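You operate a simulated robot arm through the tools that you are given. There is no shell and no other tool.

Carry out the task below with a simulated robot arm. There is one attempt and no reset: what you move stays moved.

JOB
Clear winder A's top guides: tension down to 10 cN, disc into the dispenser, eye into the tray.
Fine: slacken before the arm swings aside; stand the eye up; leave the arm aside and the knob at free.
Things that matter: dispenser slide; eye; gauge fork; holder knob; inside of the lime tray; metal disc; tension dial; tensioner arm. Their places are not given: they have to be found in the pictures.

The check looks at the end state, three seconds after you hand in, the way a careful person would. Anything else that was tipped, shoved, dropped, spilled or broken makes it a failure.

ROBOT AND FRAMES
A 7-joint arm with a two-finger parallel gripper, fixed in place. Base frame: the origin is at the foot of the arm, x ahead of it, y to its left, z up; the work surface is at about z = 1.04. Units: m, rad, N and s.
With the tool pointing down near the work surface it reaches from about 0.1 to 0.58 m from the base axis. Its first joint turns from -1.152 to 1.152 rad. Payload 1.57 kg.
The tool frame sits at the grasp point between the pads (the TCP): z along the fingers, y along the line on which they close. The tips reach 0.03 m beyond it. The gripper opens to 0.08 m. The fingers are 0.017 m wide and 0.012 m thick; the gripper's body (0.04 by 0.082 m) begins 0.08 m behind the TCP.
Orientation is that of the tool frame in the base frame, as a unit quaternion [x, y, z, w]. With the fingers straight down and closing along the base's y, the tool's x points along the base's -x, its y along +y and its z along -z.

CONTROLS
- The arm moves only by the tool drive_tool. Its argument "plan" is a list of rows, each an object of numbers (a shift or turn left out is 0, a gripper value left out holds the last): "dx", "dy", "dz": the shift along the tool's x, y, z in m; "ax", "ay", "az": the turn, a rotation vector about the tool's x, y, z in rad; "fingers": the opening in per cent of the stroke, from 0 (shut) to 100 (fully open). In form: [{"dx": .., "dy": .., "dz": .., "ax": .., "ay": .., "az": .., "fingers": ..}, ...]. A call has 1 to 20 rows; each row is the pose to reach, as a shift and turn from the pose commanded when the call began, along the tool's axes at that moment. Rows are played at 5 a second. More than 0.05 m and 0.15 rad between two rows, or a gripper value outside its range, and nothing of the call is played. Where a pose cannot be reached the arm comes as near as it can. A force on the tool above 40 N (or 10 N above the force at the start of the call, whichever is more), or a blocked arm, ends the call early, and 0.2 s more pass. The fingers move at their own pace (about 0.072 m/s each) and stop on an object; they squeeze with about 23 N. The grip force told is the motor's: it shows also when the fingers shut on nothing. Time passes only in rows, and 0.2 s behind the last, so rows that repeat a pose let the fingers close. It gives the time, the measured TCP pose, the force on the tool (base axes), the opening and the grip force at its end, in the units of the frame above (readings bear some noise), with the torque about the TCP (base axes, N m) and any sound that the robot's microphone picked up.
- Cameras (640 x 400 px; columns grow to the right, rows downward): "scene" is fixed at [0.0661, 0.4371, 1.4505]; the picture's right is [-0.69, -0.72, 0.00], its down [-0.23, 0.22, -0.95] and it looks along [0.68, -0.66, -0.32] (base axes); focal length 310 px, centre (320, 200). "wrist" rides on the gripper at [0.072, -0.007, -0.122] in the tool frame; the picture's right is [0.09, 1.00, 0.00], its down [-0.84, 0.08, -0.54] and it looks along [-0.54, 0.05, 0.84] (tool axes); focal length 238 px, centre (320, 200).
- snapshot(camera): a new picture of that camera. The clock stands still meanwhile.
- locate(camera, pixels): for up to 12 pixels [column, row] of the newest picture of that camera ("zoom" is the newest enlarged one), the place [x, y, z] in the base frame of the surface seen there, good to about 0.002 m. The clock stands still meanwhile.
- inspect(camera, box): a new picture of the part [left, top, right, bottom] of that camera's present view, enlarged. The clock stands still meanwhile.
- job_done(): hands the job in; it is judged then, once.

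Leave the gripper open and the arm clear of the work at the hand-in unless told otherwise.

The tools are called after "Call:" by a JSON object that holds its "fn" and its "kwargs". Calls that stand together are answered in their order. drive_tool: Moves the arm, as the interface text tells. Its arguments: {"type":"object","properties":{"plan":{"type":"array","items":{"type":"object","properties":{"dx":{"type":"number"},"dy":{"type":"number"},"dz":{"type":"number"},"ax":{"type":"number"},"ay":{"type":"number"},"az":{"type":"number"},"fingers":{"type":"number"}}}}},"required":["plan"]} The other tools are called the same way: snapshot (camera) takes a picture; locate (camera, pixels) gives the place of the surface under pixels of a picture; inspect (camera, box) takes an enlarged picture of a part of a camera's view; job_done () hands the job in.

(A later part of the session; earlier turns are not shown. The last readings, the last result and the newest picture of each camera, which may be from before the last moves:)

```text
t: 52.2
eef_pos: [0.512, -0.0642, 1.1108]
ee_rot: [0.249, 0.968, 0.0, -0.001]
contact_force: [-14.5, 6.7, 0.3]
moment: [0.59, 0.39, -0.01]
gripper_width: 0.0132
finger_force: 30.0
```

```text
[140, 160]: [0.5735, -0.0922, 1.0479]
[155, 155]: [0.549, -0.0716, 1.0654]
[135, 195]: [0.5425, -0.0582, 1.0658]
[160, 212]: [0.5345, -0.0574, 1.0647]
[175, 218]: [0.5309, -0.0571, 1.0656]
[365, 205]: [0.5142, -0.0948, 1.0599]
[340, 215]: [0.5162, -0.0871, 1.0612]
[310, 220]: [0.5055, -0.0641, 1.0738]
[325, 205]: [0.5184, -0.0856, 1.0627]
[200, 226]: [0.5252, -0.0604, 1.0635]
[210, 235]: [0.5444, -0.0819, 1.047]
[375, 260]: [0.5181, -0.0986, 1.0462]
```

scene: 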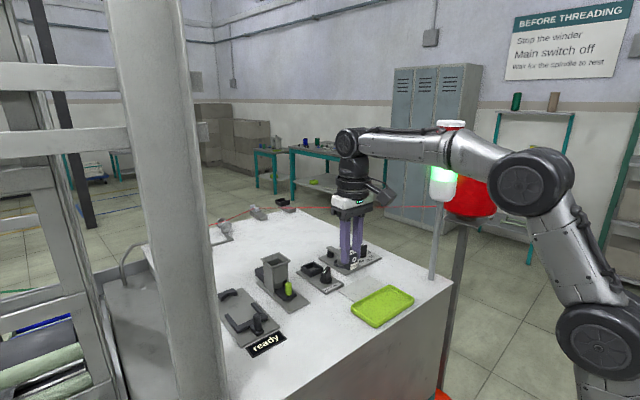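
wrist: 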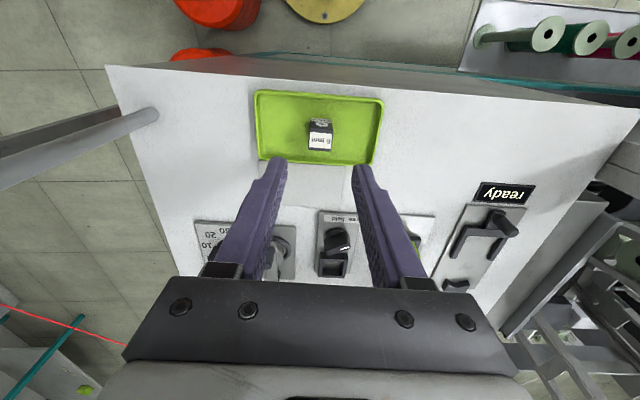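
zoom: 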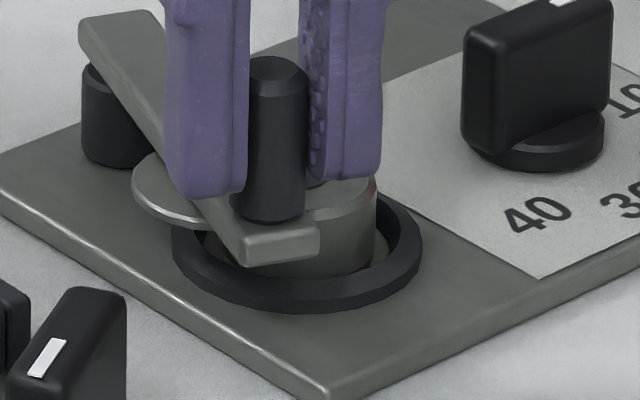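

The disc has moved about 20 mm with the bar, so it's sticking to the bar, and its centre is now past the pedestal's edge. I won't go further this way. I'll swing the arm back along the same arc to carry the disc back onto the pedestal.

Call:
{"fn": "drive_tool", "kwargs": {"plan": [{"dx": 0.0005, "dy": -0.0038, "az": -0.05}, {"dx": 0.0005, "dy": -0.0076, "az": -0.1}, {"dx": -0.0001, "dy": -0.0113, "az": -0.15}, {"dx": -0.001, "dy": -0.015, "az": -0.2}, {"dx": -0.0018, "dy": -0.0187, "az": -0.25}, {"dx": -0.0028, "dy": -0.0223, "az": -0.3}, {"dx": -0.004, "dy": -0.0259, "az": -0.35}, {"dx": -0.0055, "dy": -0.0294, "az": -0.4}, {"dx": -0.0055, "dy": -0.0294, "az": -0.4}]}}

Call:
{"fn": "inspect", "kwargs": {"camera": "scene", "box": [325, 245, 365, 275]}}

Call:
{"fn": "locate", "kwargs": {"camera": "zoom", "pixels": [[200, 160], [205, 175], [220, 190], [240, 200], [260, 205], [280, 210], [210, 210], [330, 240], [230, 230], [360, 240], [270, 260], [300, 215]]}}

```text
t: 54.2
eef_pos: [0.5029, -0.091, 1.1091]
ee_rot: [0.051, 0.999, 0.001, 0.0]
contact_force: [16.5, 10.7, -5.7]
moment: [-0.11, -0.56, 0.03]
gripper_width: 0.0133
finger_force: 30.2
```

```text
13.33 times, centred on (345, 260) of scene
```

zoom: 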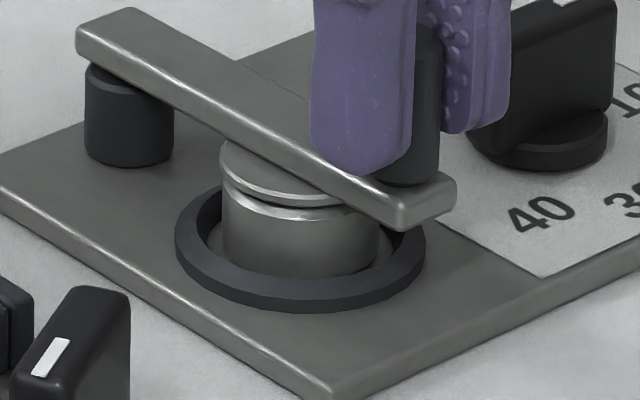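

```text
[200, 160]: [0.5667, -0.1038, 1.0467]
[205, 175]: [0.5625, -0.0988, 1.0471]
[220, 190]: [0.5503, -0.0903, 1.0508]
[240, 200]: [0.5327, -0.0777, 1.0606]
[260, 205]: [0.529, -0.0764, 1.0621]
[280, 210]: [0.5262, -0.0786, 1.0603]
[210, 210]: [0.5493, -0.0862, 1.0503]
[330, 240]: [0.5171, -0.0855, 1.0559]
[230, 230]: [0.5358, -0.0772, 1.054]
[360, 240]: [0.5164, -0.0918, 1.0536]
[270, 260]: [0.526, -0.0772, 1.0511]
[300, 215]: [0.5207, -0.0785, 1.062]
```

The disc is back near the pedestal centre. My tight grip carried about 15 N sideways at handle height, which levers the bar down onto the disc and drags it. I'll loosen the fingers so the handle is only caged, then check how everything settles.

Call:
{"fn": "drive_tool", "kwargs": {"plan": [{"fingers": 28}, {"fingers": 28}, {"fingers": 28}]}}

Call:
{"fn": "inspect", "kwargs": {"camera": "scene", "box": [325, 245, 365, 275]}}

Call:
{"fn": "inspect", "kwargs": {"camera": "wrist", "box": [260, 100, 380, 220]}}

```text
t: 55.0
eef_pos: [0.5023, -0.093, 1.1121]
ee_rot: [0.052, 0.999, -0.001, 0.001]
contact_force: [-0.2, 0.1, 0.7]
moment: [-0.02, -0.03, 0.02]
gripper_width: 0.0225
finger_force: 0.2
```

```text
13.33 times, centred on (345, 260) of scene
```

zoom: 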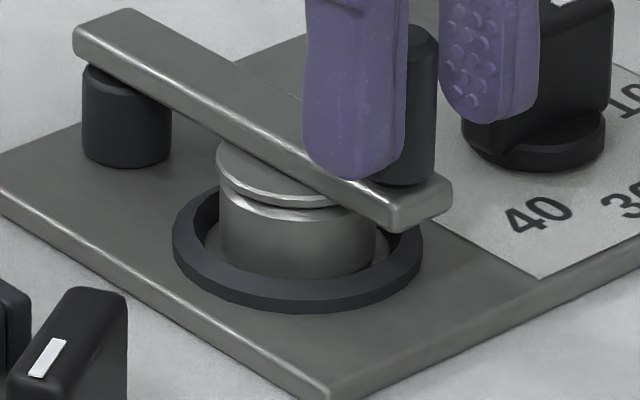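

```text
3.33 times, centred on (320, 160) of wrist
```

zoom: 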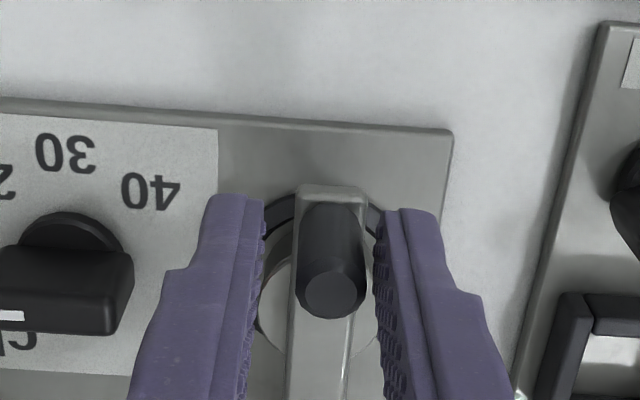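

I'll check that the tensioner plate itself has not shifted by repeating the same enlarged view as at the start.

Call:
{"fn": "inspect", "kwargs": {"camera": "scene", "box": [350, 235, 392, 262]}}

Call:
{"fn": "inspect", "kwargs": {"camera": "scene", "box": [320, 240, 365, 275]}}

```text
14.81 times, centred on (371, 248) of scene
```

zoom: 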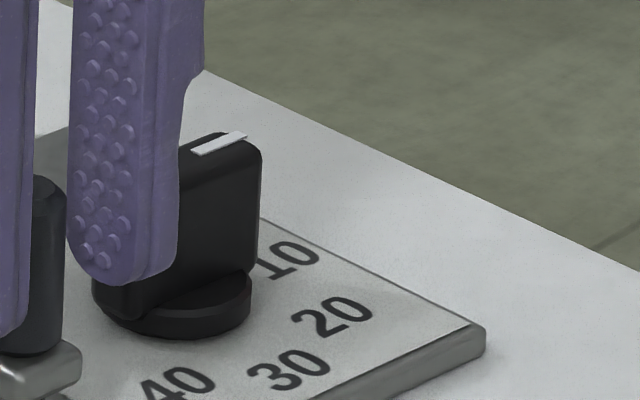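

```text
11.43 times, centred on (342, 258) of scene
```

zoom: 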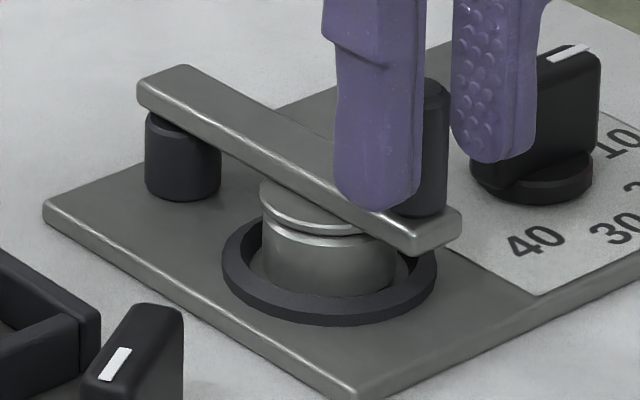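

The plate and the disc are exactly where they were at the start. With the handle only caged, I'll push gently along the arc a little and see whether the disc stays.

Call:
{"fn": "drive_tool", "kwargs": {"plan": [{"dx": -0.0001, "dy": 0.0038, "az": 0.05}, {"dx": -0.0004, "dy": 0.0076, "az": 0.1}, {"dx": -0.0009, "dy": 0.0114, "az": 0.15}, {"dx": -0.0015, "dy": 0.0152, "az": 0.2}, {"dx": -0.0015, "dy": 0.0152, "az": 0.2}]}}

Call:
{"fn": "inspect", "kwargs": {"camera": "scene", "box": [320, 240, 365, 275]}}

Call:
{"fn": "inspect", "kwargs": {"camera": "wrist", "box": [260, 100, 380, 220]}}

```text
t: 56.2
eef_pos: [0.5061, -0.0756, 1.1095]
ee_rot: [0.152, 0.988, -0.001, 0.0]
contact_force: [-0.7, -1.1, -0.2]
moment: [-0.02, 0.01, -0.01]
gripper_width: 0.0226
finger_force: 0.4
```

```text
11.43 times, centred on (342, 258) of scene
```

zoom: 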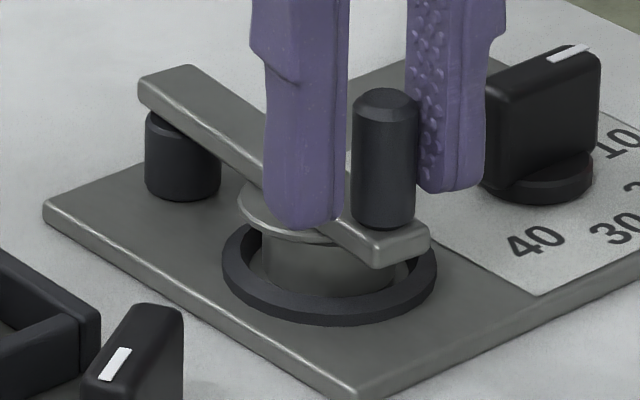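

```text
3.33 times, centred on (320, 160) of wrist
```

zoom: 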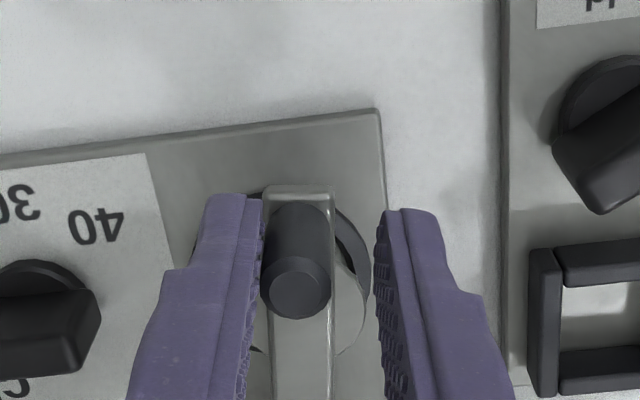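

A light push of about 1 N still drags the disc, so the bar holds it by contact. A safer way is to push the arm back to its start, then grip the disc by its rim with a finger on each side of the bar. I can slide it out along the bar toward me while holding it, then swing the empty arm aside. First I'll push the arm back.

Call:
{"fn": "drive_tool", "kwargs": {"plan": [{"dx": -0.0001, "dy": -0.0038, "az": -0.05}, {"dx": -0.0004, "dy": -0.0076, "az": -0.1}, {"dx": -0.0009, "dy": -0.0114, "az": -0.15}, {"dx": -0.0015, "dy": -0.0152, "az": -0.2}, {"dx": -0.002, "dy": -0.0175, "az": -0.23}, {"dx": -0.0024, "dy": -0.019, "az": -0.25}, {"dx": -0.0024, "dy": -0.019, "az": -0.25}]}}

Call:
{"fn": "inspect", "kwargs": {"camera": "scene", "box": [320, 240, 365, 275]}}

Call:
{"fn": "inspect", "kwargs": {"camera": "wrist", "box": [260, 100, 380, 220]}}

```text
t: 57.8
eef_pos: [0.5027, -0.0957, 1.111]
ee_rot: [0.027, 1.0, -0.001, 0.001]
contact_force: [1.8, 3.7, -1.4]
moment: [0.04, 0.01, 0.0]
gripper_width: 0.0252
finger_force: 1.2
```

```text
11.43 times, centred on (342, 258) of scene
```

zoom: 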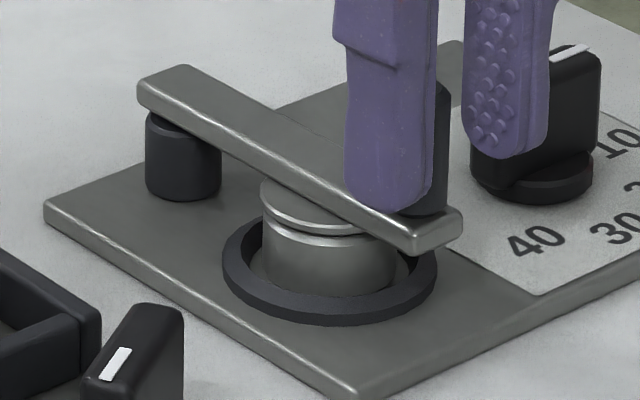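

```text
3.33 times, centred on (320, 160) of wrist
```

zoom: 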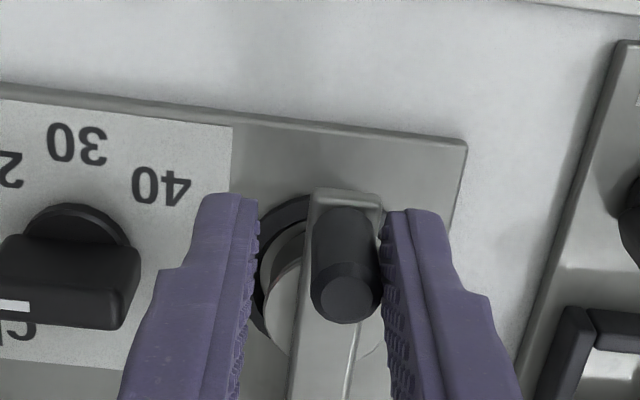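

The arm is back on its rest stop and the disc is centred. I'll rise, open, and move over the disc at about (0.528, -0.092).

Call:
{"fn": "drive_tool", "kwargs": {"plan": [{"dy": 0.002, "fingers": 60}, {"dy": 0.002, "dz": -0.015}, {"dy": 0.002, "dz": -0.04}, {"dx": -0.012, "dy": 0.004, "dz": -0.05, "az": 0.05}, {"dx": -0.0254, "dy": 0.0051, "dz": -0.05, "az": 0.05}, {"dx": -0.0254, "dy": 0.0051, "dz": -0.05, "az": 0.05}]}}

Call:
{"fn": "inspect", "kwargs": {"camera": "wrist", "box": [250, 80, 390, 220]}}

Call:
{"fn": "inspect", "kwargs": {"camera": "scene", "box": [320, 240, 365, 275]}}

```text
t: 59.2
eef_pos: [0.5267, -0.092, 1.1612]
ee_rot: [0.052, 0.999, 0.0, 0.0]
contact_force: [0.2, 0.7, -0.9]
moment: [-0.02, 0.03, 0.0]
gripper_width: 0.0478
finger_force: 0.0
```

```text
2.86 times, centred on (320, 150) of wrist
```

zoom: 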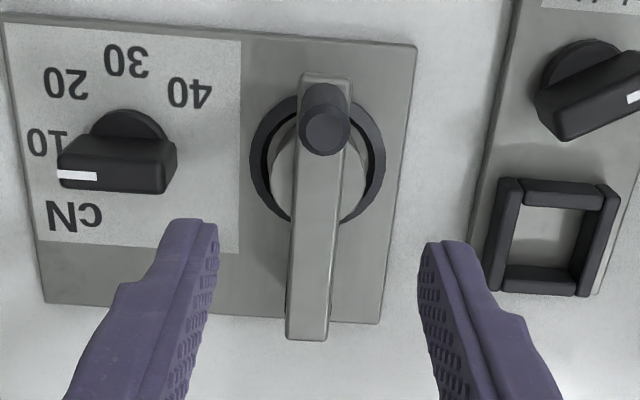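

```text
11.43 times, centred on (342, 258) of scene
```

zoom: 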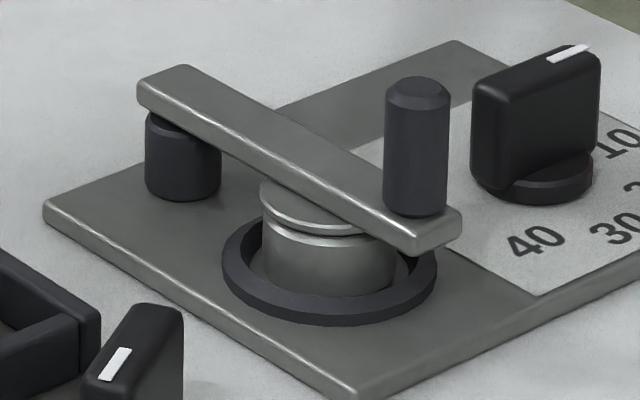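

I'll locate the disc's rim on both sides of the bar in this wrist view.

Call:
{"fn": "inspect", "kwargs": {"camera": "wrist", "box": [290, 105, 350, 165]}}

Call:
{"fn": "locate", "kwargs": {"camera": "zoom", "pixels": [[190, 190], [200, 250], [200, 280], [370, 190], [370, 260], [400, 220], [345, 300], [180, 220], [390, 260], [220, 180], [210, 300], [350, 180]]}}

```text
6.67 times, centred on (320, 135) of wrist
```

zoom: 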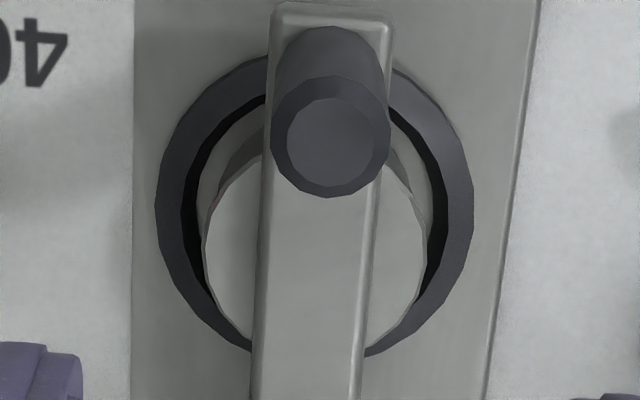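

```text
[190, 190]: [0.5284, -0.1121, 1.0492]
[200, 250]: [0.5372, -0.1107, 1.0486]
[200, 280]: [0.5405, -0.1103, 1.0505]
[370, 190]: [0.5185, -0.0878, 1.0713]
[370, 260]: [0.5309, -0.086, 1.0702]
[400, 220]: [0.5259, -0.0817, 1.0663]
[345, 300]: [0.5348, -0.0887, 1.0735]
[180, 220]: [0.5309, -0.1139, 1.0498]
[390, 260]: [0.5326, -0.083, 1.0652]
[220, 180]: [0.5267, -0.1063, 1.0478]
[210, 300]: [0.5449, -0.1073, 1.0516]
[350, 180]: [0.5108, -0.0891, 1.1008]
```

Call:
{"fn": "locate", "kwargs": {"camera": "zoom", "pixels": [[210, 235], [420, 235], [208, 225], [424, 225], [240, 330], [385, 330], [245, 165], [400, 180], [230, 300], [400, 300]]}}

```text
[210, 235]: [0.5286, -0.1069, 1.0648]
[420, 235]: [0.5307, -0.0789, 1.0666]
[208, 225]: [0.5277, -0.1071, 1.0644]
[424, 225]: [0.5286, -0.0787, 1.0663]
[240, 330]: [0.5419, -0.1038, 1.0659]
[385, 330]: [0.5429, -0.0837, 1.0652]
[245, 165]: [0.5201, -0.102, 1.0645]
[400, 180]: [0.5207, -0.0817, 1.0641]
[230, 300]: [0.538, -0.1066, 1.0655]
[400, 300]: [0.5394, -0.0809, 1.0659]
```

The disc centre is about (0.530, -0.093) with radius ≈15 mm, z 1.062–1.066. I'll descend with the fingers straddling the bar and the tips just below the disc's underside, outside the pedestal.

Call:
{"fn": "drive_tool", "kwargs": {"plan": [{"dx": -0.0034, "dy": -0.0005, "dz": 0.02}, {"dx": -0.0034, "dy": -0.0005, "dz": 0.04}, {"dx": -0.0034, "dy": -0.0005, "dz": 0.055}, {"dx": -0.0034, "dy": -0.0005, "dz": 0.065}, {"dx": -0.0034, "dy": -0.0005, "dz": 0.0712}, {"dx": -0.0034, "dy": -0.0005, "dz": 0.0712}]}}

Call:
{"fn": "inspect", "kwargs": {"camera": "scene", "box": [320, 235, 375, 278]}}

Call:
{"fn": "inspect", "kwargs": {"camera": "wrist", "box": [250, 80, 390, 220]}}

```text
t: 60.6
eef_pos: [0.5317, -0.0923, 1.0877]
ee_rot: [0.053, 0.999, 0.001, 0.0]
contact_force: [-0.2, 0.0, -0.2]
moment: [-0.04, 0.02, -0.01]
gripper_width: 0.048
finger_force: 0.0
```

```text
9.30 times, centred on (348, 256) of scene
```

zoom: 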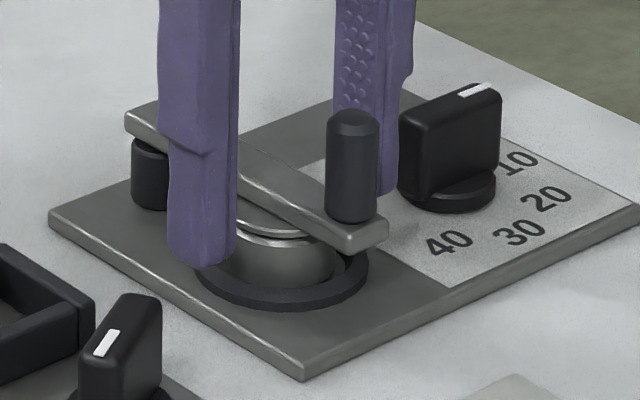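

```text
2.86 times, centred on (320, 150) of wrist
```

zoom: 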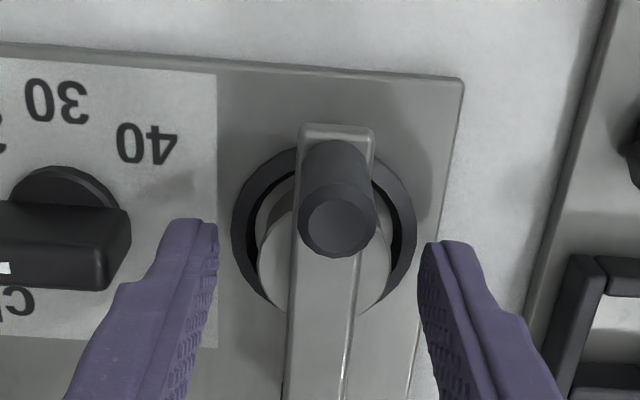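

The fingers straddle the bar at disc height without contact. I'll close on the rim.

Call:
{"fn": "drive_tool", "kwargs": {"plan": [{"fingers": 30}, {"fingers": 10}, {"fingers": 10}, {"fingers": 0}]}}

Call:
{"fn": "inspect", "kwargs": {"camera": "scene", "box": [320, 235, 375, 278]}}

Call:
{"fn": "inspect", "kwargs": {"camera": "wrist", "box": [270, 110, 370, 210]}}

```text
t: 61.6
eef_pos: [0.5319, -0.0923, 1.0884]
ee_rot: [0.051, 0.999, 0.0, 0.0]
contact_force: [0.1, 7.6, -1.4]
moment: [0.19, -0.01, 0.11]
gripper_width: 0.0309
finger_force: 40.3
```

```text
9.30 times, centred on (348, 256) of scene
```

zoom: 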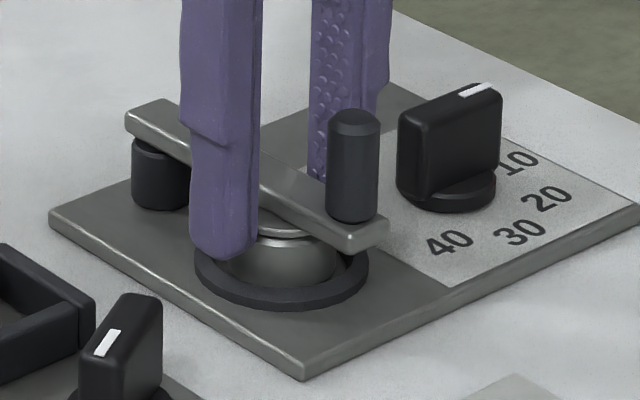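

```text
4.00 times, centred on (320, 160) of wrist
```

zoom: 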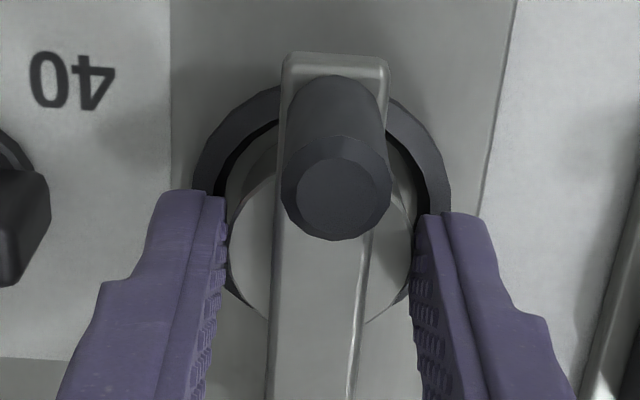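

The 40 N reading and sideways force suggest the fingers also pinch the fixed pedestal. I'll open a little, raise 3 mm so only the disc is between the tips, and close again.

Call:
{"fn": "drive_tool", "kwargs": {"plan": [{"fingers": 50}, {"dx": 0.001, "dz": -0.003, "fingers": 50}, {"dx": 0.001, "dz": -0.003, "fingers": 50}, {"dx": 0.001, "dz": -0.003, "fingers": 10}, {"dx": 0.001, "dz": -0.003, "fingers": 0}, {"dx": 0.001, "dz": -0.003, "fingers": 0}]}}

Call:
{"fn": "inspect", "kwargs": {"camera": "scene", "box": [320, 235, 375, 278]}}

Call:
{"fn": "inspect", "kwargs": {"camera": "wrist", "box": [270, 110, 370, 210]}}

```text
t: 63.0
eef_pos: [0.5294, -0.0938, 1.0914]
ee_rot: [0.051, 0.999, 0.0, 0.0]
contact_force: [-0.3, 3.4, 1.4]
moment: [0.17, 0.09, 0.0]
gripper_width: 0.0315
finger_force: 40.4
```

```text
9.30 times, centred on (348, 256) of scene
```

zoom: 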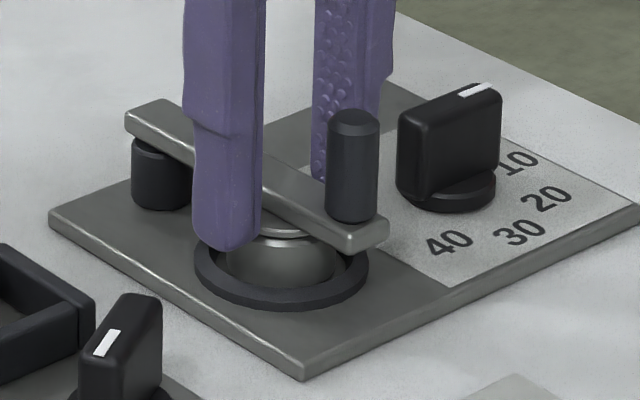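

```text
4.00 times, centred on (320, 160) of wrist
```

zoom: 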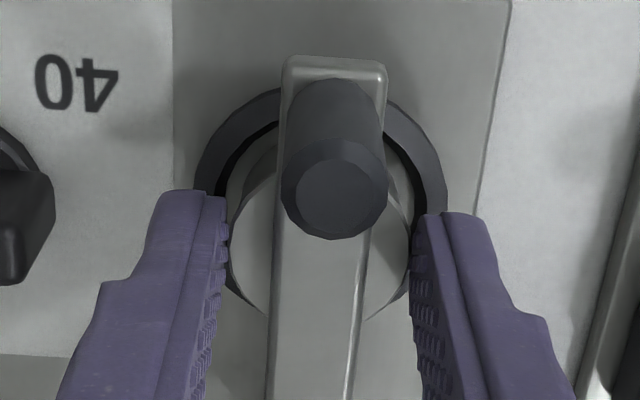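

The width is now 31.5 mm. I'll test by sliding 4 mm along the bar toward me and see if the disc follows.

Call:
{"fn": "drive_tool", "kwargs": {"plan": [{"dx": 0.002}, {"dx": 0.004}, {"dx": 0.004}]}}

Call:
{"fn": "inspect", "kwargs": {"camera": "scene", "box": [325, 245, 365, 275]}}

Call:
{"fn": "inspect", "kwargs": {"camera": "wrist", "box": [270, 110, 370, 210]}}

```text
t: 63.8
eef_pos: [0.529, -0.0926, 1.0913]
ee_rot: [0.052, 0.999, 0.0, 0.005]
contact_force: [29.6, 4.1, -6.8]
moment: [0.07, -0.79, -0.05]
gripper_width: 0.0312
finger_force: 40.3
```

```text
13.33 times, centred on (345, 260) of scene
```

zoom: 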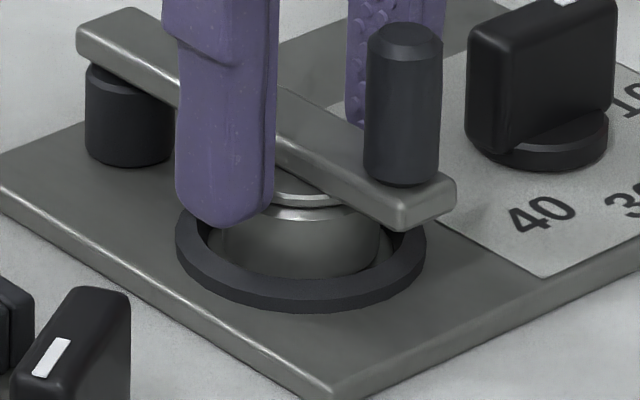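

```text
4.00 times, centred on (320, 160) of wrist
```

zoom: 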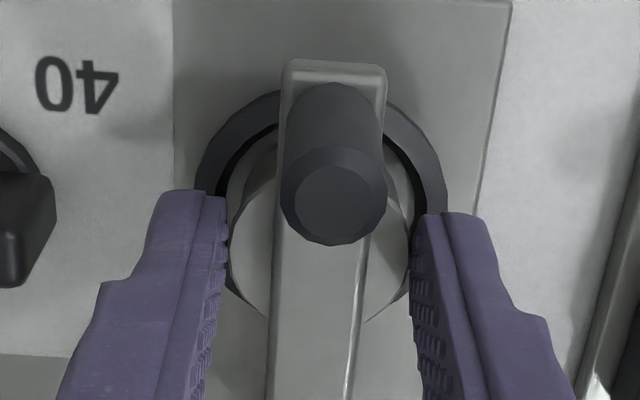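

Nearly 30 N and no movement, so the tips still hold the fixed pedestal. I'll back off, open, raise 2 mm more, and check where the fingertip is.

Call:
{"fn": "drive_tool", "kwargs": {"plan": [{"dx": -0.002}, {"dx": -0.004}, {"dx": -0.004, "fingers": 50}, {"dx": -0.004, "dz": -0.002, "fingers": 50}, {"dx": -0.004, "dz": -0.002, "fingers": 50}]}}

Call:
{"fn": "inspect", "kwargs": {"camera": "scene", "box": [325, 245, 365, 275]}}

Call:
{"fn": "locate", "kwargs": {"camera": "zoom", "pixels": [[205, 215], [200, 222], [190, 210], [215, 200], [250, 210], [270, 215], [300, 215], [330, 220], [300, 203], [280, 195], [300, 240], [340, 205]]}}

```text
t: 65.0
eef_pos: [0.5305, -0.0936, 1.0946]
ee_rot: [0.053, 0.999, 0.0, 0.001]
contact_force: [0.1, -0.1, 0.6]
moment: [0.02, 0.02, -0.01]
gripper_width: 0.04
finger_force: 0.1
```

```text
13.33 times, centred on (345, 260) of scene
```

zoom: 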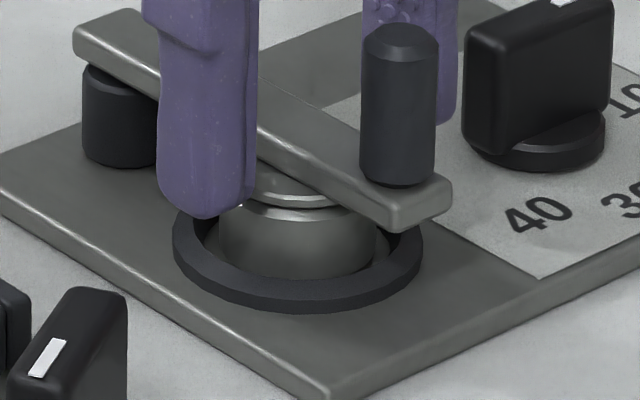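

```text
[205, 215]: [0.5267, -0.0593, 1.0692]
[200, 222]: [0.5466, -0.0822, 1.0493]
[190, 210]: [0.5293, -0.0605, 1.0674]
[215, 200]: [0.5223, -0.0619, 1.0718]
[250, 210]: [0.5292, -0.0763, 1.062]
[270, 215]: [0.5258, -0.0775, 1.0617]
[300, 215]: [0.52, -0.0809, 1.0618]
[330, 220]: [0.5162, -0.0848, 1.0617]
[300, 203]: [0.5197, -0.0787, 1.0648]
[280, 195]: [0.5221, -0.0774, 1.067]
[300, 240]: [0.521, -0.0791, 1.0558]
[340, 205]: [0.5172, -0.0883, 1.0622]
```

The pedestal's rim is at about z 1.062 and the disc spans about 1.063–1.067. I'll set the tips at about 1.063, close on the disc only, and test with a small pull.

Call:
{"fn": "drive_tool", "kwargs": {"plan": [{"dz": 0.0012}, {"dz": 0.0012}, {"dz": 0.0012, "fingers": 10}, {"dz": 0.0012, "fingers": 0}, {"dz": 0.0012, "fingers": 0}]}}

Call:
{"fn": "drive_tool", "kwargs": {"plan": [{"dx": 0.001}, {"dx": 0.002}, {"dx": 0.003}, {"dx": 0.003}]}}

Call:
{"fn": "inspect", "kwargs": {"camera": "scene", "box": [325, 245, 365, 275]}}

Call:
{"fn": "inspect", "kwargs": {"camera": "wrist", "box": [270, 110, 370, 210]}}

```text
t: 66.2
eef_pos: [0.531, -0.0929, 1.0932]
ee_rot: [0.051, 0.999, 0.001, 0.0]
contact_force: [0.3, 6.6, -0.7]
moment: [0.19, -0.08, 0.11]
gripper_width: 0.0312
finger_force: 40.2
```

```text
t: 67.2
eef_pos: [0.5293, -0.0929, 1.093]
ee_rot: [0.052, 0.999, 0.0, 0.003]
contact_force: [25.0, 5.9, -2.5]
moment: [0.22, -0.2, -0.05]
gripper_width: 0.0313
finger_force: 40.2
```

```text
13.33 times, centred on (345, 260) of scene
```

zoom: 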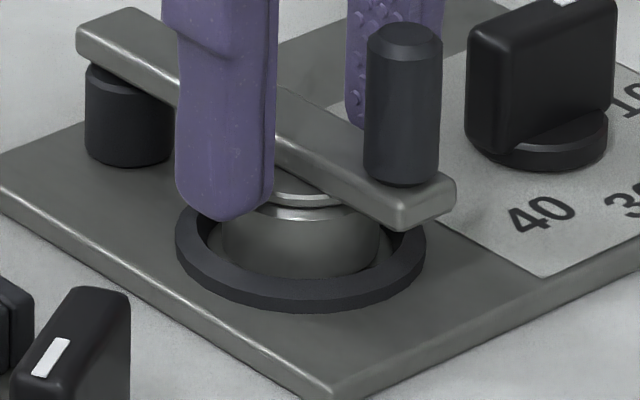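

```text
4.00 times, centred on (320, 160) of wrist
```

zoom: 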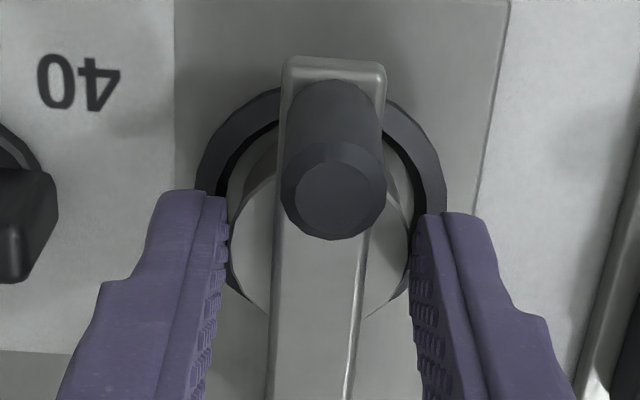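

Still 25 N. To tell whether it's the pedestal or the disc itself that is locked, I'll repeat at 1.6 mm higher, where the tips can only touch the disc's upper edge.

Call:
{"fn": "drive_tool", "kwargs": {"plan": [{"dx": -0.003}, {"dx": -0.003, "fingers": 48}, {"dx": -0.003, "dz": -0.0016, "fingers": 48}, {"dx": -0.003, "dz": -0.0016, "fingers": 10}, {"dx": -0.003, "dz": -0.0016, "fingers": 0}, {"dx": -0.003, "dz": -0.0016, "fingers": 0}]}}

Call:
{"fn": "drive_tool", "kwargs": {"plan": [{"dx": 0.001}, {"dx": 0.002}, {"dx": 0.003}, {"dx": 0.003}]}}

Call:
{"fn": "inspect", "kwargs": {"camera": "scene", "box": [325, 245, 365, 275]}}

```text
t: 68.6
eef_pos: [0.5303, -0.0929, 1.0959]
ee_rot: [0.052, 0.999, 0.0, -0.001]
contact_force: [-3.7, 6.4, 0.2]
moment: [0.18, 0.38, 0.05]
gripper_width: 0.031
finger_force: 40.0
```

```text
t: 69.6
eef_pos: [0.5296, -0.0927, 1.0952]
ee_rot: [0.052, 0.999, -0.001, 0.004]
contact_force: [22.0, 8.4, 2.9]
moment: [0.28, -0.66, -0.01]
gripper_width: 0.031
finger_force: 40.0
```

```text
13.33 times, centred on (345, 260) of scene
```

zoom: 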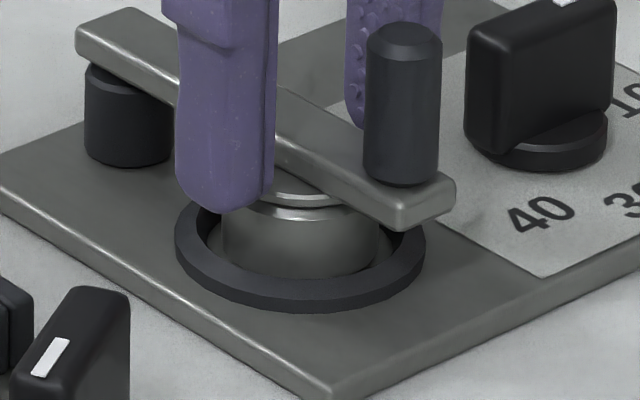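

Even when touching only the disc's upper edge it resists 22 N, so the disc is locked to the bar lengthwise yet moves with it sideways. I'll relax the pull and see whether the disc can rotate in place, which would tell pinned from stuck.

Call:
{"fn": "drive_tool", "kwargs": {"plan": [{"dx": -0.003}, {"dx": -0.003}]}}

Call:
{"fn": "drive_tool", "kwargs": {"plan": [{"az": 0.03}, {"az": 0.06}, {"az": 0.09}, {"az": 0.09}]}}

Call:
{"fn": "inspect", "kwargs": {"camera": "wrist", "box": [270, 110, 370, 210]}}

```text
t: 70.2
eef_pos: [0.5299, -0.093, 1.0939]
ee_rot: [0.053, 0.999, -0.001, -0.002]
contact_force: [1.4, 9.9, 7.0]
moment: [0.38, -0.28, 0.01]
gripper_width: 0.031
finger_force: 39.7
```

```text
t: 71.2
eef_pos: [0.5284, -0.0932, 1.0942]
ee_rot: [0.097, 0.995, 0.001, -0.002]
contact_force: [-5.3, 15.9, 4.1]
moment: [0.34, 0.05, 0.25]
gripper_width: 0.0308
finger_force: 39.7
```

```text
4.00 times, centred on (320, 160) of wrist
```

zoom: 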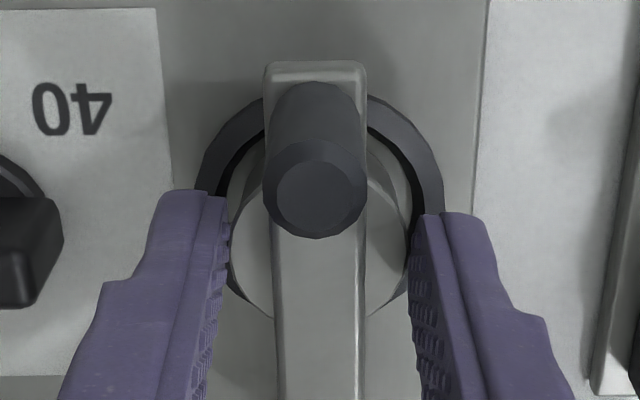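

The result is ambiguous: the fingers may still be catching the pedestal. To calibrate tip height against the disc I'll open, rise another 1.5 mm and close again. If the fingers pass over the disc, the width will drop below 30 mm.

Call:
{"fn": "drive_tool", "kwargs": {"plan": [{"az": -0.09, "fingers": 46}, {"az": -0.09, "fingers": 46}, {"az": -0.09, "dz": -0.0015, "fingers": 46}, {"az": -0.09, "dz": -0.0015, "fingers": 33}, {"az": -0.09, "dz": -0.0015, "fingers": 33}]}}

Call:
{"fn": "inspect", "kwargs": {"camera": "scene", "box": [325, 245, 365, 275]}}

```text
t: 72.4
eef_pos: [0.5306, -0.0951, 1.0969]
ee_rot: [0.052, 0.999, 0.0, 0.001]
contact_force: [1.3, 0.5, 0.0]
moment: [-0.01, -0.01, 0.0]
gripper_width: 0.0265
finger_force: 0.0
```

```text
13.33 times, centred on (345, 260) of scene
```

zoom: 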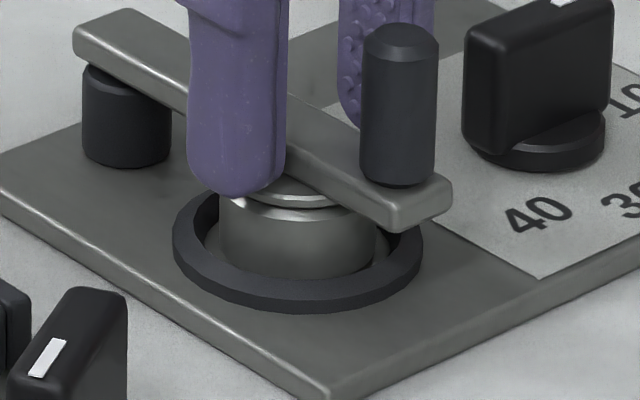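

At this height the fingers pass over the disc, so the earlier grip was on the disc alone. It is firmly clamped under the bar, which suggests the tension isn't fully slack yet. I'll go back to the dial and check whether it can turn any further toward or past 10.

Call:
{"fn": "drive_tool", "kwargs": {"plan": [{"fingers": 50}, {"dz": -0.03}, {"dz": -0.065}, {"dy": -0.008, "dz": -0.075, "az": -0.14}, {"dy": -0.014, "dz": -0.075, "az": -0.28}, {"dy": -0.02, "dz": -0.075, "az": -0.42}, {"dy": -0.026, "dz": -0.075, "az": -0.56}, {"dy": -0.032, "dz": -0.075, "az": -0.7}, {"dy": -0.038, "dz": -0.075, "az": -0.84}, {"dy": -0.044, "dz": -0.075, "az": -0.98}, {"dy": -0.05, "dz": -0.075, "az": -1.12}, {"dx": -0.001, "dy": -0.056, "dz": -0.075, "az": -1.26}, {"dx": -0.001, "dy": -0.06, "dz": -0.075, "az": -1.4}, {"dx": -0.001, "dy": -0.0623, "dz": -0.075, "az": -1.53}, {"dx": -0.001, "dy": -0.0623, "dz": -0.075, "az": -1.605}, {"dx": -0.001, "dy": -0.0623, "dz": -0.075, "az": -1.605}]}}

Call:
{"fn": "inspect", "kwargs": {"camera": "wrist", "box": [250, 80, 390, 220]}}

Call:
{"fn": "inspect", "kwargs": {"camera": "scene", "box": [350, 235, 392, 262]}}

```text
t: 75.8
eef_pos: [0.5255, -0.1551, 1.1716]
ee_rot: [-0.683, 0.731, 0.0, 0.0]
contact_force: [1.8, -1.7, 0.3]
moment: [0.01, -0.03, -0.03]
gripper_width: 0.0404
finger_force: 0.1
```

```text
2.86 times, centred on (320, 150) of wrist
```

zoom: 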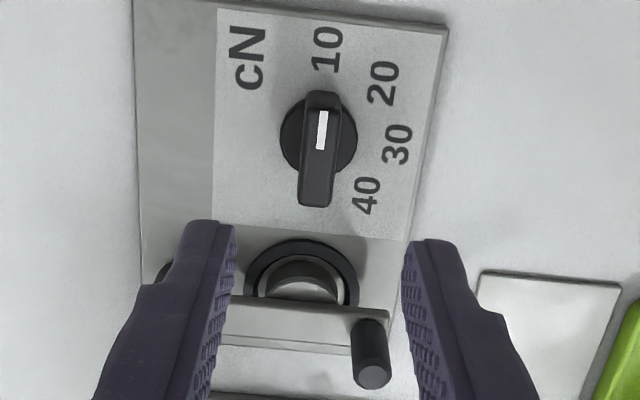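

```text
14.81 times, centred on (371, 248) of scene
```

zoom: 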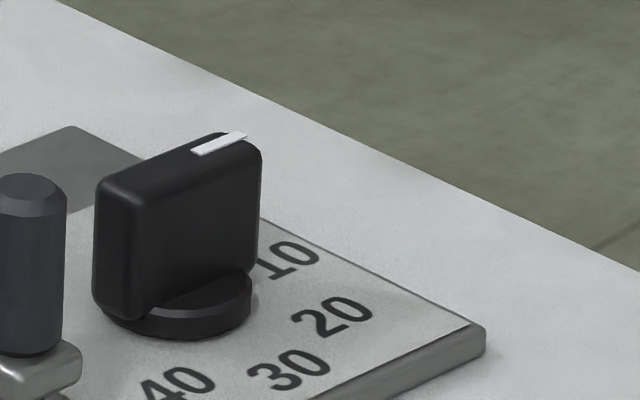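

The pointer reads 10, at most 2° short. I'll grip it again and press a few degrees further to feel the end stop.

Call:
{"fn": "drive_tool", "kwargs": {"plan": [{"dx": 0.0015, "dz": 0.035}, {"dx": 0.0015, "dz": 0.06}, {"dx": 0.0015, "dz": 0.076}, {"dx": 0.0015, "dz": 0.084}, {"dx": 0.0015, "dz": 0.084}, {"dx": 0.0015, "dz": 0.084, "fingers": 0}, {"dx": 0.0015, "dz": 0.084, "fingers": 0}, {"dx": 0.0015, "dz": 0.084, "fingers": 0}]}}

Call:
{"fn": "drive_tool", "kwargs": {"plan": [{"az": -0.02}, {"az": -0.035}, {"az": -0.035}]}}

Call:
{"fn": "drive_tool", "kwargs": {"plan": [{"az": -0.02}, {"az": -0.035}, {"az": -0.035}]}}

Call:
{"fn": "inspect", "kwargs": {"camera": "wrist", "box": [260, 90, 380, 200]}}

```text
t: 77.6
eef_pos: [0.5251, -0.1579, 1.0843]
ee_rot: [-0.682, 0.731, -0.004, 0.002]
contact_force: [24.9, -2.4, -3.0]
moment: [0.13, 0.04, -0.45]
gripper_width: 0.0119
finger_force: 28.9
```

```text
t: 78.4
eef_pos: [0.5255, -0.1579, 1.0853]
ee_rot: [-0.695, 0.719, -0.002, 0.001]
contact_force: [19.9, -8.5, -4.6]
moment: [0.39, 0.0, -0.59]
gripper_width: 0.0124
finger_force: 29.4
```

```text
t: 79.2
eef_pos: [0.5254, -0.1589, 1.0861]
ee_rot: [-0.707, 0.707, -0.001, 0.001]
contact_force: [18.2, -9.6, -5.7]
moment: [-0.31, 0.11, -0.64]
gripper_width: 0.0129
finger_force: 29.8
```

```text
3.64 times, centred on (320, 145) of wrist
```

zoom: 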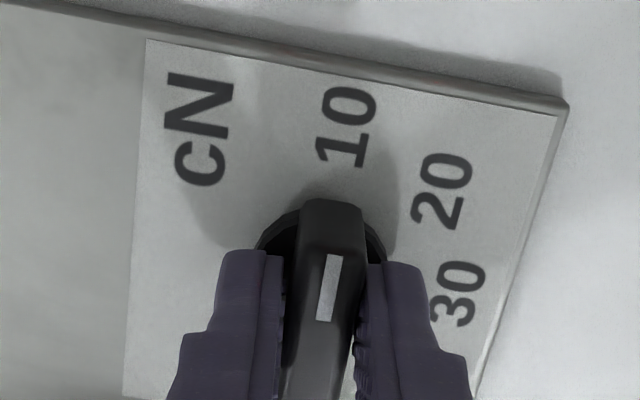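

The dial is hard against its stop, so 10 is its minimum and the tension setting is right. I'll release it and go back to the handle. There I'll test whether the arm gives vertically, since easing it up slightly would free the disc while swinging.

Call:
{"fn": "drive_tool", "kwargs": {"plan": [{"az": 0.06}, {"az": 0.06, "fingers": 50}, {"az": 0.06, "fingers": 50}, {"az": 0.06, "dz": -0.035}, {"az": 0.06, "dz": -0.08}, {"az": 0.06, "dz": -0.08}]}}

Call:
{"fn": "inspect", "kwargs": {"camera": "scene", "box": [320, 235, 392, 278]}}

```text
t: 80.6
eef_pos: [0.5258, -0.1547, 1.1648]
ee_rot: [-0.686, 0.728, 0.0, 0.0]
contact_force: [0.0, -0.4, 0.1]
moment: [0.0, 0.01, -0.04]
gripper_width: 0.0403
finger_force: 0.1
```

```text
8.89 times, centred on (356, 256) of scene
```

zoom: 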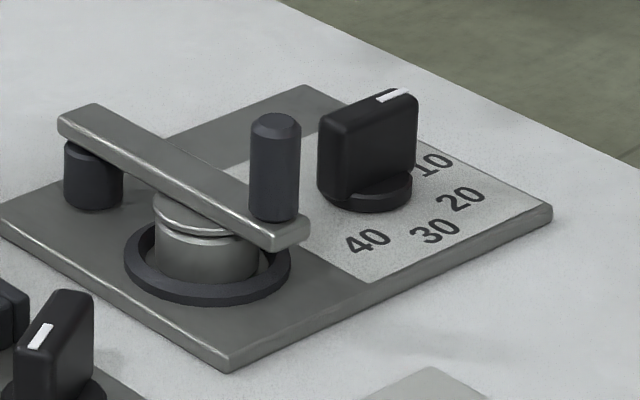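

I'll move back above the handle, turned to the bar's alignment.

Call:
{"fn": "drive_tool", "kwargs": {"plan": [{"dx": -0.006, "dy": 0.002, "az": 0.14}, {"dx": -0.012, "dy": 0.004, "az": 0.28}, {"dx": -0.018, "dy": 0.007, "az": 0.42}, {"dx": -0.024, "dy": 0.009, "az": 0.56}, {"dx": -0.03, "dy": 0.012, "az": 0.7}, {"dx": -0.036, "dy": 0.014, "az": 0.84}, {"dx": -0.042, "dy": 0.017, "az": 0.98}, {"dx": -0.048, "dy": 0.019, "az": 1.12}, {"dx": -0.053, "dy": 0.022, "az": 1.26}, {"dx": -0.058, "dy": 0.024, "az": 1.4}, {"dx": -0.0618, "dy": 0.0255, "az": 1.52}, {"dx": -0.0618, "dy": 0.0255, "az": 1.617}, {"dx": -0.0618, "dy": 0.0255, "az": 1.617}]}}

Call:
{"fn": "drive_tool", "kwargs": {"plan": [{"dz": 0.02}, {"dz": 0.04}, {"dz": 0.054}, {"dz": 0.054}, {"dz": 0.054, "fingers": 0}, {"dz": 0.054, "fingers": 0}, {"dz": 0.054, "fingers": 0}]}}

Call:
{"fn": "inspect", "kwargs": {"camera": "scene", "box": [325, 245, 365, 275]}}

```text
t: 83.4
eef_pos: [0.5022, -0.0936, 1.1677]
ee_rot: [0.055, 0.999, 0.0, 0.001]
contact_force: [0.5, -0.7, 0.6]
moment: [-0.01, 0.02, 0.01]
gripper_width: 0.04
finger_force: 0.1
```

```text
t: 85.0
eef_pos: [0.5028, -0.0911, 1.1158]
ee_rot: [0.052, 0.999, 0.002, 0.0]
contact_force: [0.7, 18.8, -0.3]
moment: [0.15, -0.13, 0.12]
gripper_width: 0.0134
finger_force: 29.9
```

```text
13.33 times, centred on (345, 260) of scene
```

zoom: 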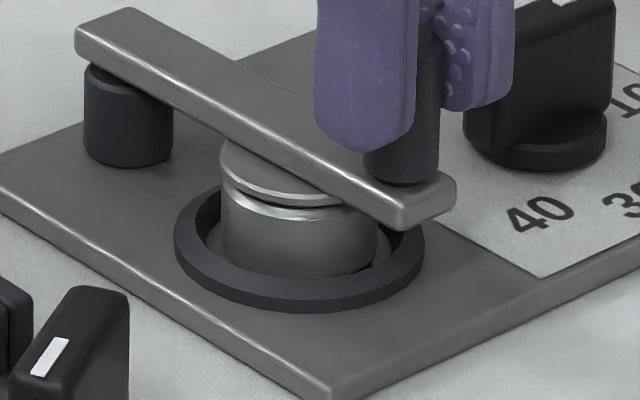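

The handle is gripped. I'll ease the sideways force, then lift in 1 mm steps reading the vertical force.

Call:
{"fn": "drive_tool", "kwargs": {"plan": [{"dy": 0.001}, {"dy": 0.002}, {"dy": 0.002}]}}

Call:
{"fn": "drive_tool", "kwargs": {"plan": [{"dz": -0.0005}, {"dz": -0.001}, {"dz": -0.001}]}}

Call:
{"fn": "drive_tool", "kwargs": {"plan": [{"dz": -0.0005}, {"dz": -0.001}, {"dz": -0.001}]}}

Call:
{"fn": "inspect", "kwargs": {"camera": "scene", "box": [325, 245, 365, 275]}}

```text
t: 85.8
eef_pos: [0.5028, -0.0913, 1.1148]
ee_rot: [0.053, 0.999, 0.0, 0.001]
contact_force: [-0.1, 15.0, 7.3]
moment: [0.19, 0.46, -0.03]
gripper_width: 0.0133
finger_force: 29.4
```

```text
t: 86.6
eef_pos: [0.5035, -0.0924, 1.1145]
ee_rot: [0.052, 0.999, 0.0, 0.001]
contact_force: [-1.1, 15.4, 11.0]
moment: [0.12, -0.45, 0.03]
gripper_width: 0.0132
finger_force: 30.1
```

```text
t: 87.4
eef_pos: [0.5035, -0.091, 1.1152]
ee_rot: [0.053, 0.999, 0.0, 0.001]
contact_force: [2.2, 11.7, 11.3]
moment: [0.08, -0.47, 0.02]
gripper_width: 0.0132
finger_force: 30.6
```

```text
13.33 times, centred on (345, 260) of scene
```

zoom: 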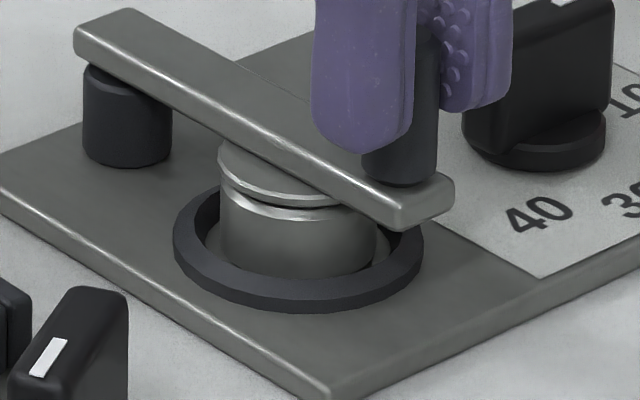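

The readings are unclear, so I'll lift a bit more and watch.

Call:
{"fn": "drive_tool", "kwargs": {"plan": [{"dz": -0.001}, {"dz": -0.002}, {"dz": -0.003}, {"dz": -0.003}]}}

Call:
{"fn": "inspect", "kwargs": {"camera": "scene", "box": [325, 245, 365, 275]}}

```text
t: 88.4
eef_pos: [0.5028, -0.0911, 1.1147]
ee_rot: [0.052, 0.999, 0.001, -0.004]
contact_force: [5.2, 15.6, -14.8]
moment: [0.05, -0.62, 0.04]
gripper_width: 0.0134
finger_force: 30.2
```

```text
13.33 times, centred on (345, 260) of scene
```

zoom: 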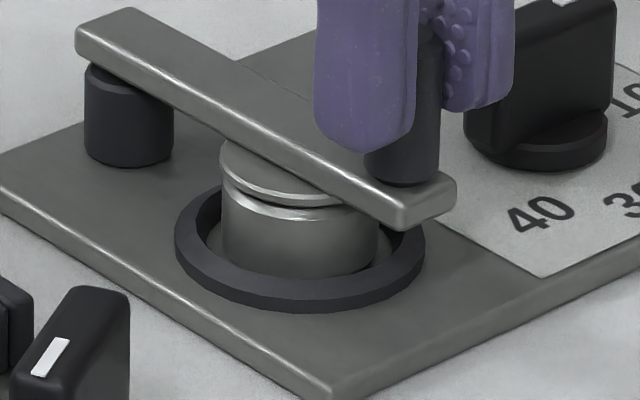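

The arm is rigid vertically. But with this 15 N upward bias the bar may bear less on the disc, so I'll try a small swing under this lift and see whether the disc stays.

Call:
{"fn": "drive_tool", "kwargs": {"plan": [{"dx": 0.0, "dy": 0.0038, "az": 0.05}, {"dx": -0.0003, "dy": 0.0076, "az": 0.1}, {"dx": -0.0007, "dy": 0.0114, "az": 0.15}, {"dx": -0.0007, "dy": 0.0114, "az": 0.15}]}}

Call:
{"fn": "inspect", "kwargs": {"camera": "scene", "box": [325, 245, 365, 275]}}

```text
t: 89.4
eef_pos: [0.5051, -0.0801, 1.1179]
ee_rot: [0.128, 0.992, -0.001, -0.003]
contact_force: [-4.4, -0.4, -20.8]
moment: [0.24, 0.25, -0.01]
gripper_width: 0.0134
finger_force: 29.7
```

```text
13.33 times, centred on (345, 260) of scene
```

zoom: 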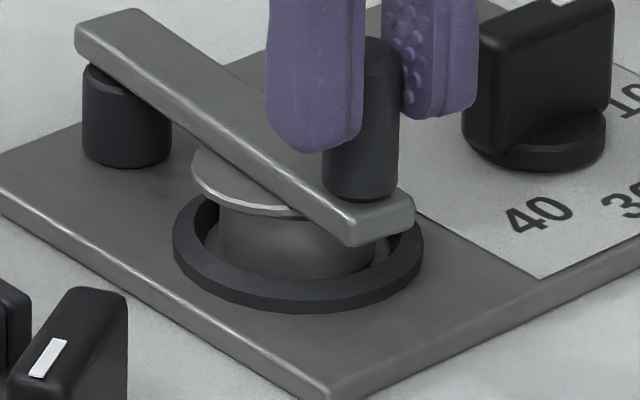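

The disc follows the bar exactly even under lift, so it is captured by the bar rather than dragged by friction. New plan: grip the disc itself by its rim, straddling the bar, and swing disc and bar together off the pedestal. The disc then can't fall, and once it's clear of the pedestal I can free it. I'll release the handle and move in along the bar to the disc.

Call:
{"fn": "drive_tool", "kwargs": {"plan": [{"dz": 0.003}, {"dz": 0.003, "fingers": 60}, {"dz": 0.003, "fingers": 60}, {"dz": -0.02}, {"dz": -0.042}, {"dx": -0.013, "dz": -0.042}, {"dx": -0.0255, "dz": -0.042}, {"dx": -0.0255, "dz": -0.042}]}}

Call:
{"fn": "inspect", "kwargs": {"camera": "wrist", "box": [270, 90, 370, 190]}}

Call:
{"fn": "inspect", "kwargs": {"camera": "scene", "box": [325, 245, 365, 275]}}

```text
t: 91.2
eef_pos: [0.5314, -0.0876, 1.1597]
ee_rot: [0.128, 0.992, -0.001, 0.0]
contact_force: [0.8, 0.2, 0.4]
moment: [-0.02, 0.03, 0.0]
gripper_width: 0.0479
finger_force: 0.1
```

```text
4.00 times, centred on (320, 140) of wrist
```

zoom: 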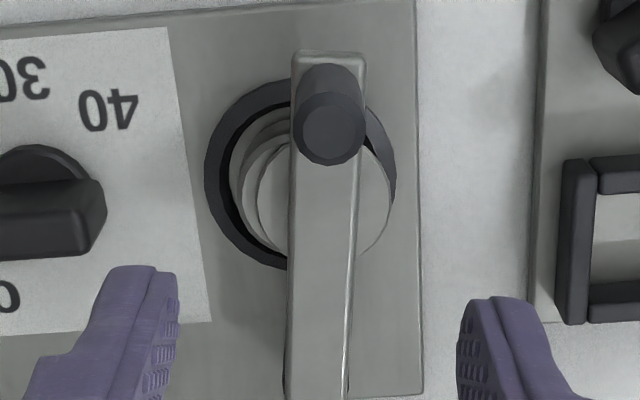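

```text
13.33 times, centred on (345, 260) of scene
```

zoom: 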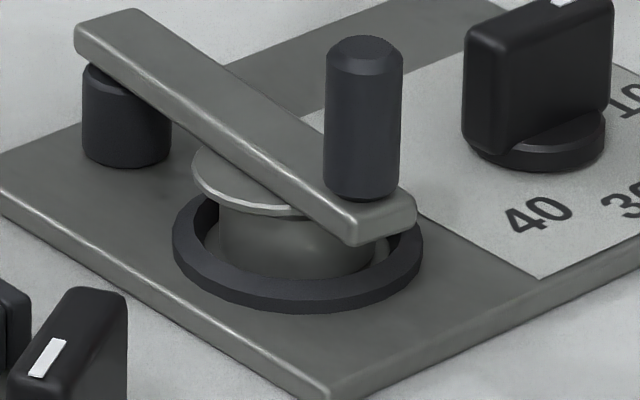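

This view changes my reading. Inside the dark ring I see two stacked round edges at the left that stayed put, while the plate under the bar moved with it. The moving plate may just be the arm's own presser pad, with the metal disc lying beneath it on the seat. I'll zoom in.

Call:
{"fn": "inspect", "kwargs": {"camera": "wrist", "box": [290, 105, 350, 165]}}

Call:
{"fn": "locate", "kwargs": {"camera": "zoom", "pixels": [[180, 220], [196, 220], [215, 250], [240, 250], [230, 300], [260, 310], [225, 190], [430, 250], [200, 170], [185, 260], [210, 220], [222, 220]]}}

Call:
{"fn": "inspect", "kwargs": {"camera": "scene", "box": [335, 252, 360, 272]}}

```text
6.67 times, centred on (320, 135) of wrist
```

zoom: 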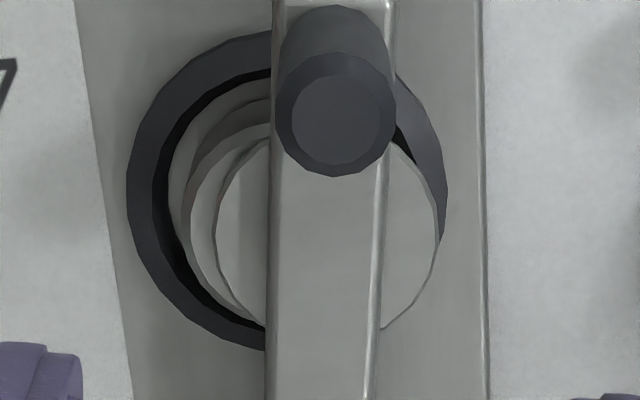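

```text
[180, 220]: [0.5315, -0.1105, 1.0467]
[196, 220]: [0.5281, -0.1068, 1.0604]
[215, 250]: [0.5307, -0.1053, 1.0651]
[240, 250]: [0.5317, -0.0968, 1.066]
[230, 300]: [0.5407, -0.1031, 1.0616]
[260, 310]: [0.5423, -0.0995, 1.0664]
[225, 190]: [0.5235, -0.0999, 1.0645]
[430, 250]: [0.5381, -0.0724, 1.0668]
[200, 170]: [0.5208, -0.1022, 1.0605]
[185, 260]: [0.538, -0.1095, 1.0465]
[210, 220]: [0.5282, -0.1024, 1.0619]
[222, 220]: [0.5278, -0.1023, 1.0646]
```

```text
16.00 times, centred on (348, 262) of scene
```

zoom: 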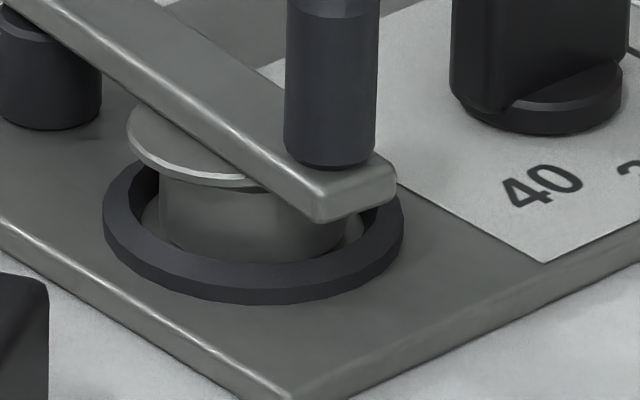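

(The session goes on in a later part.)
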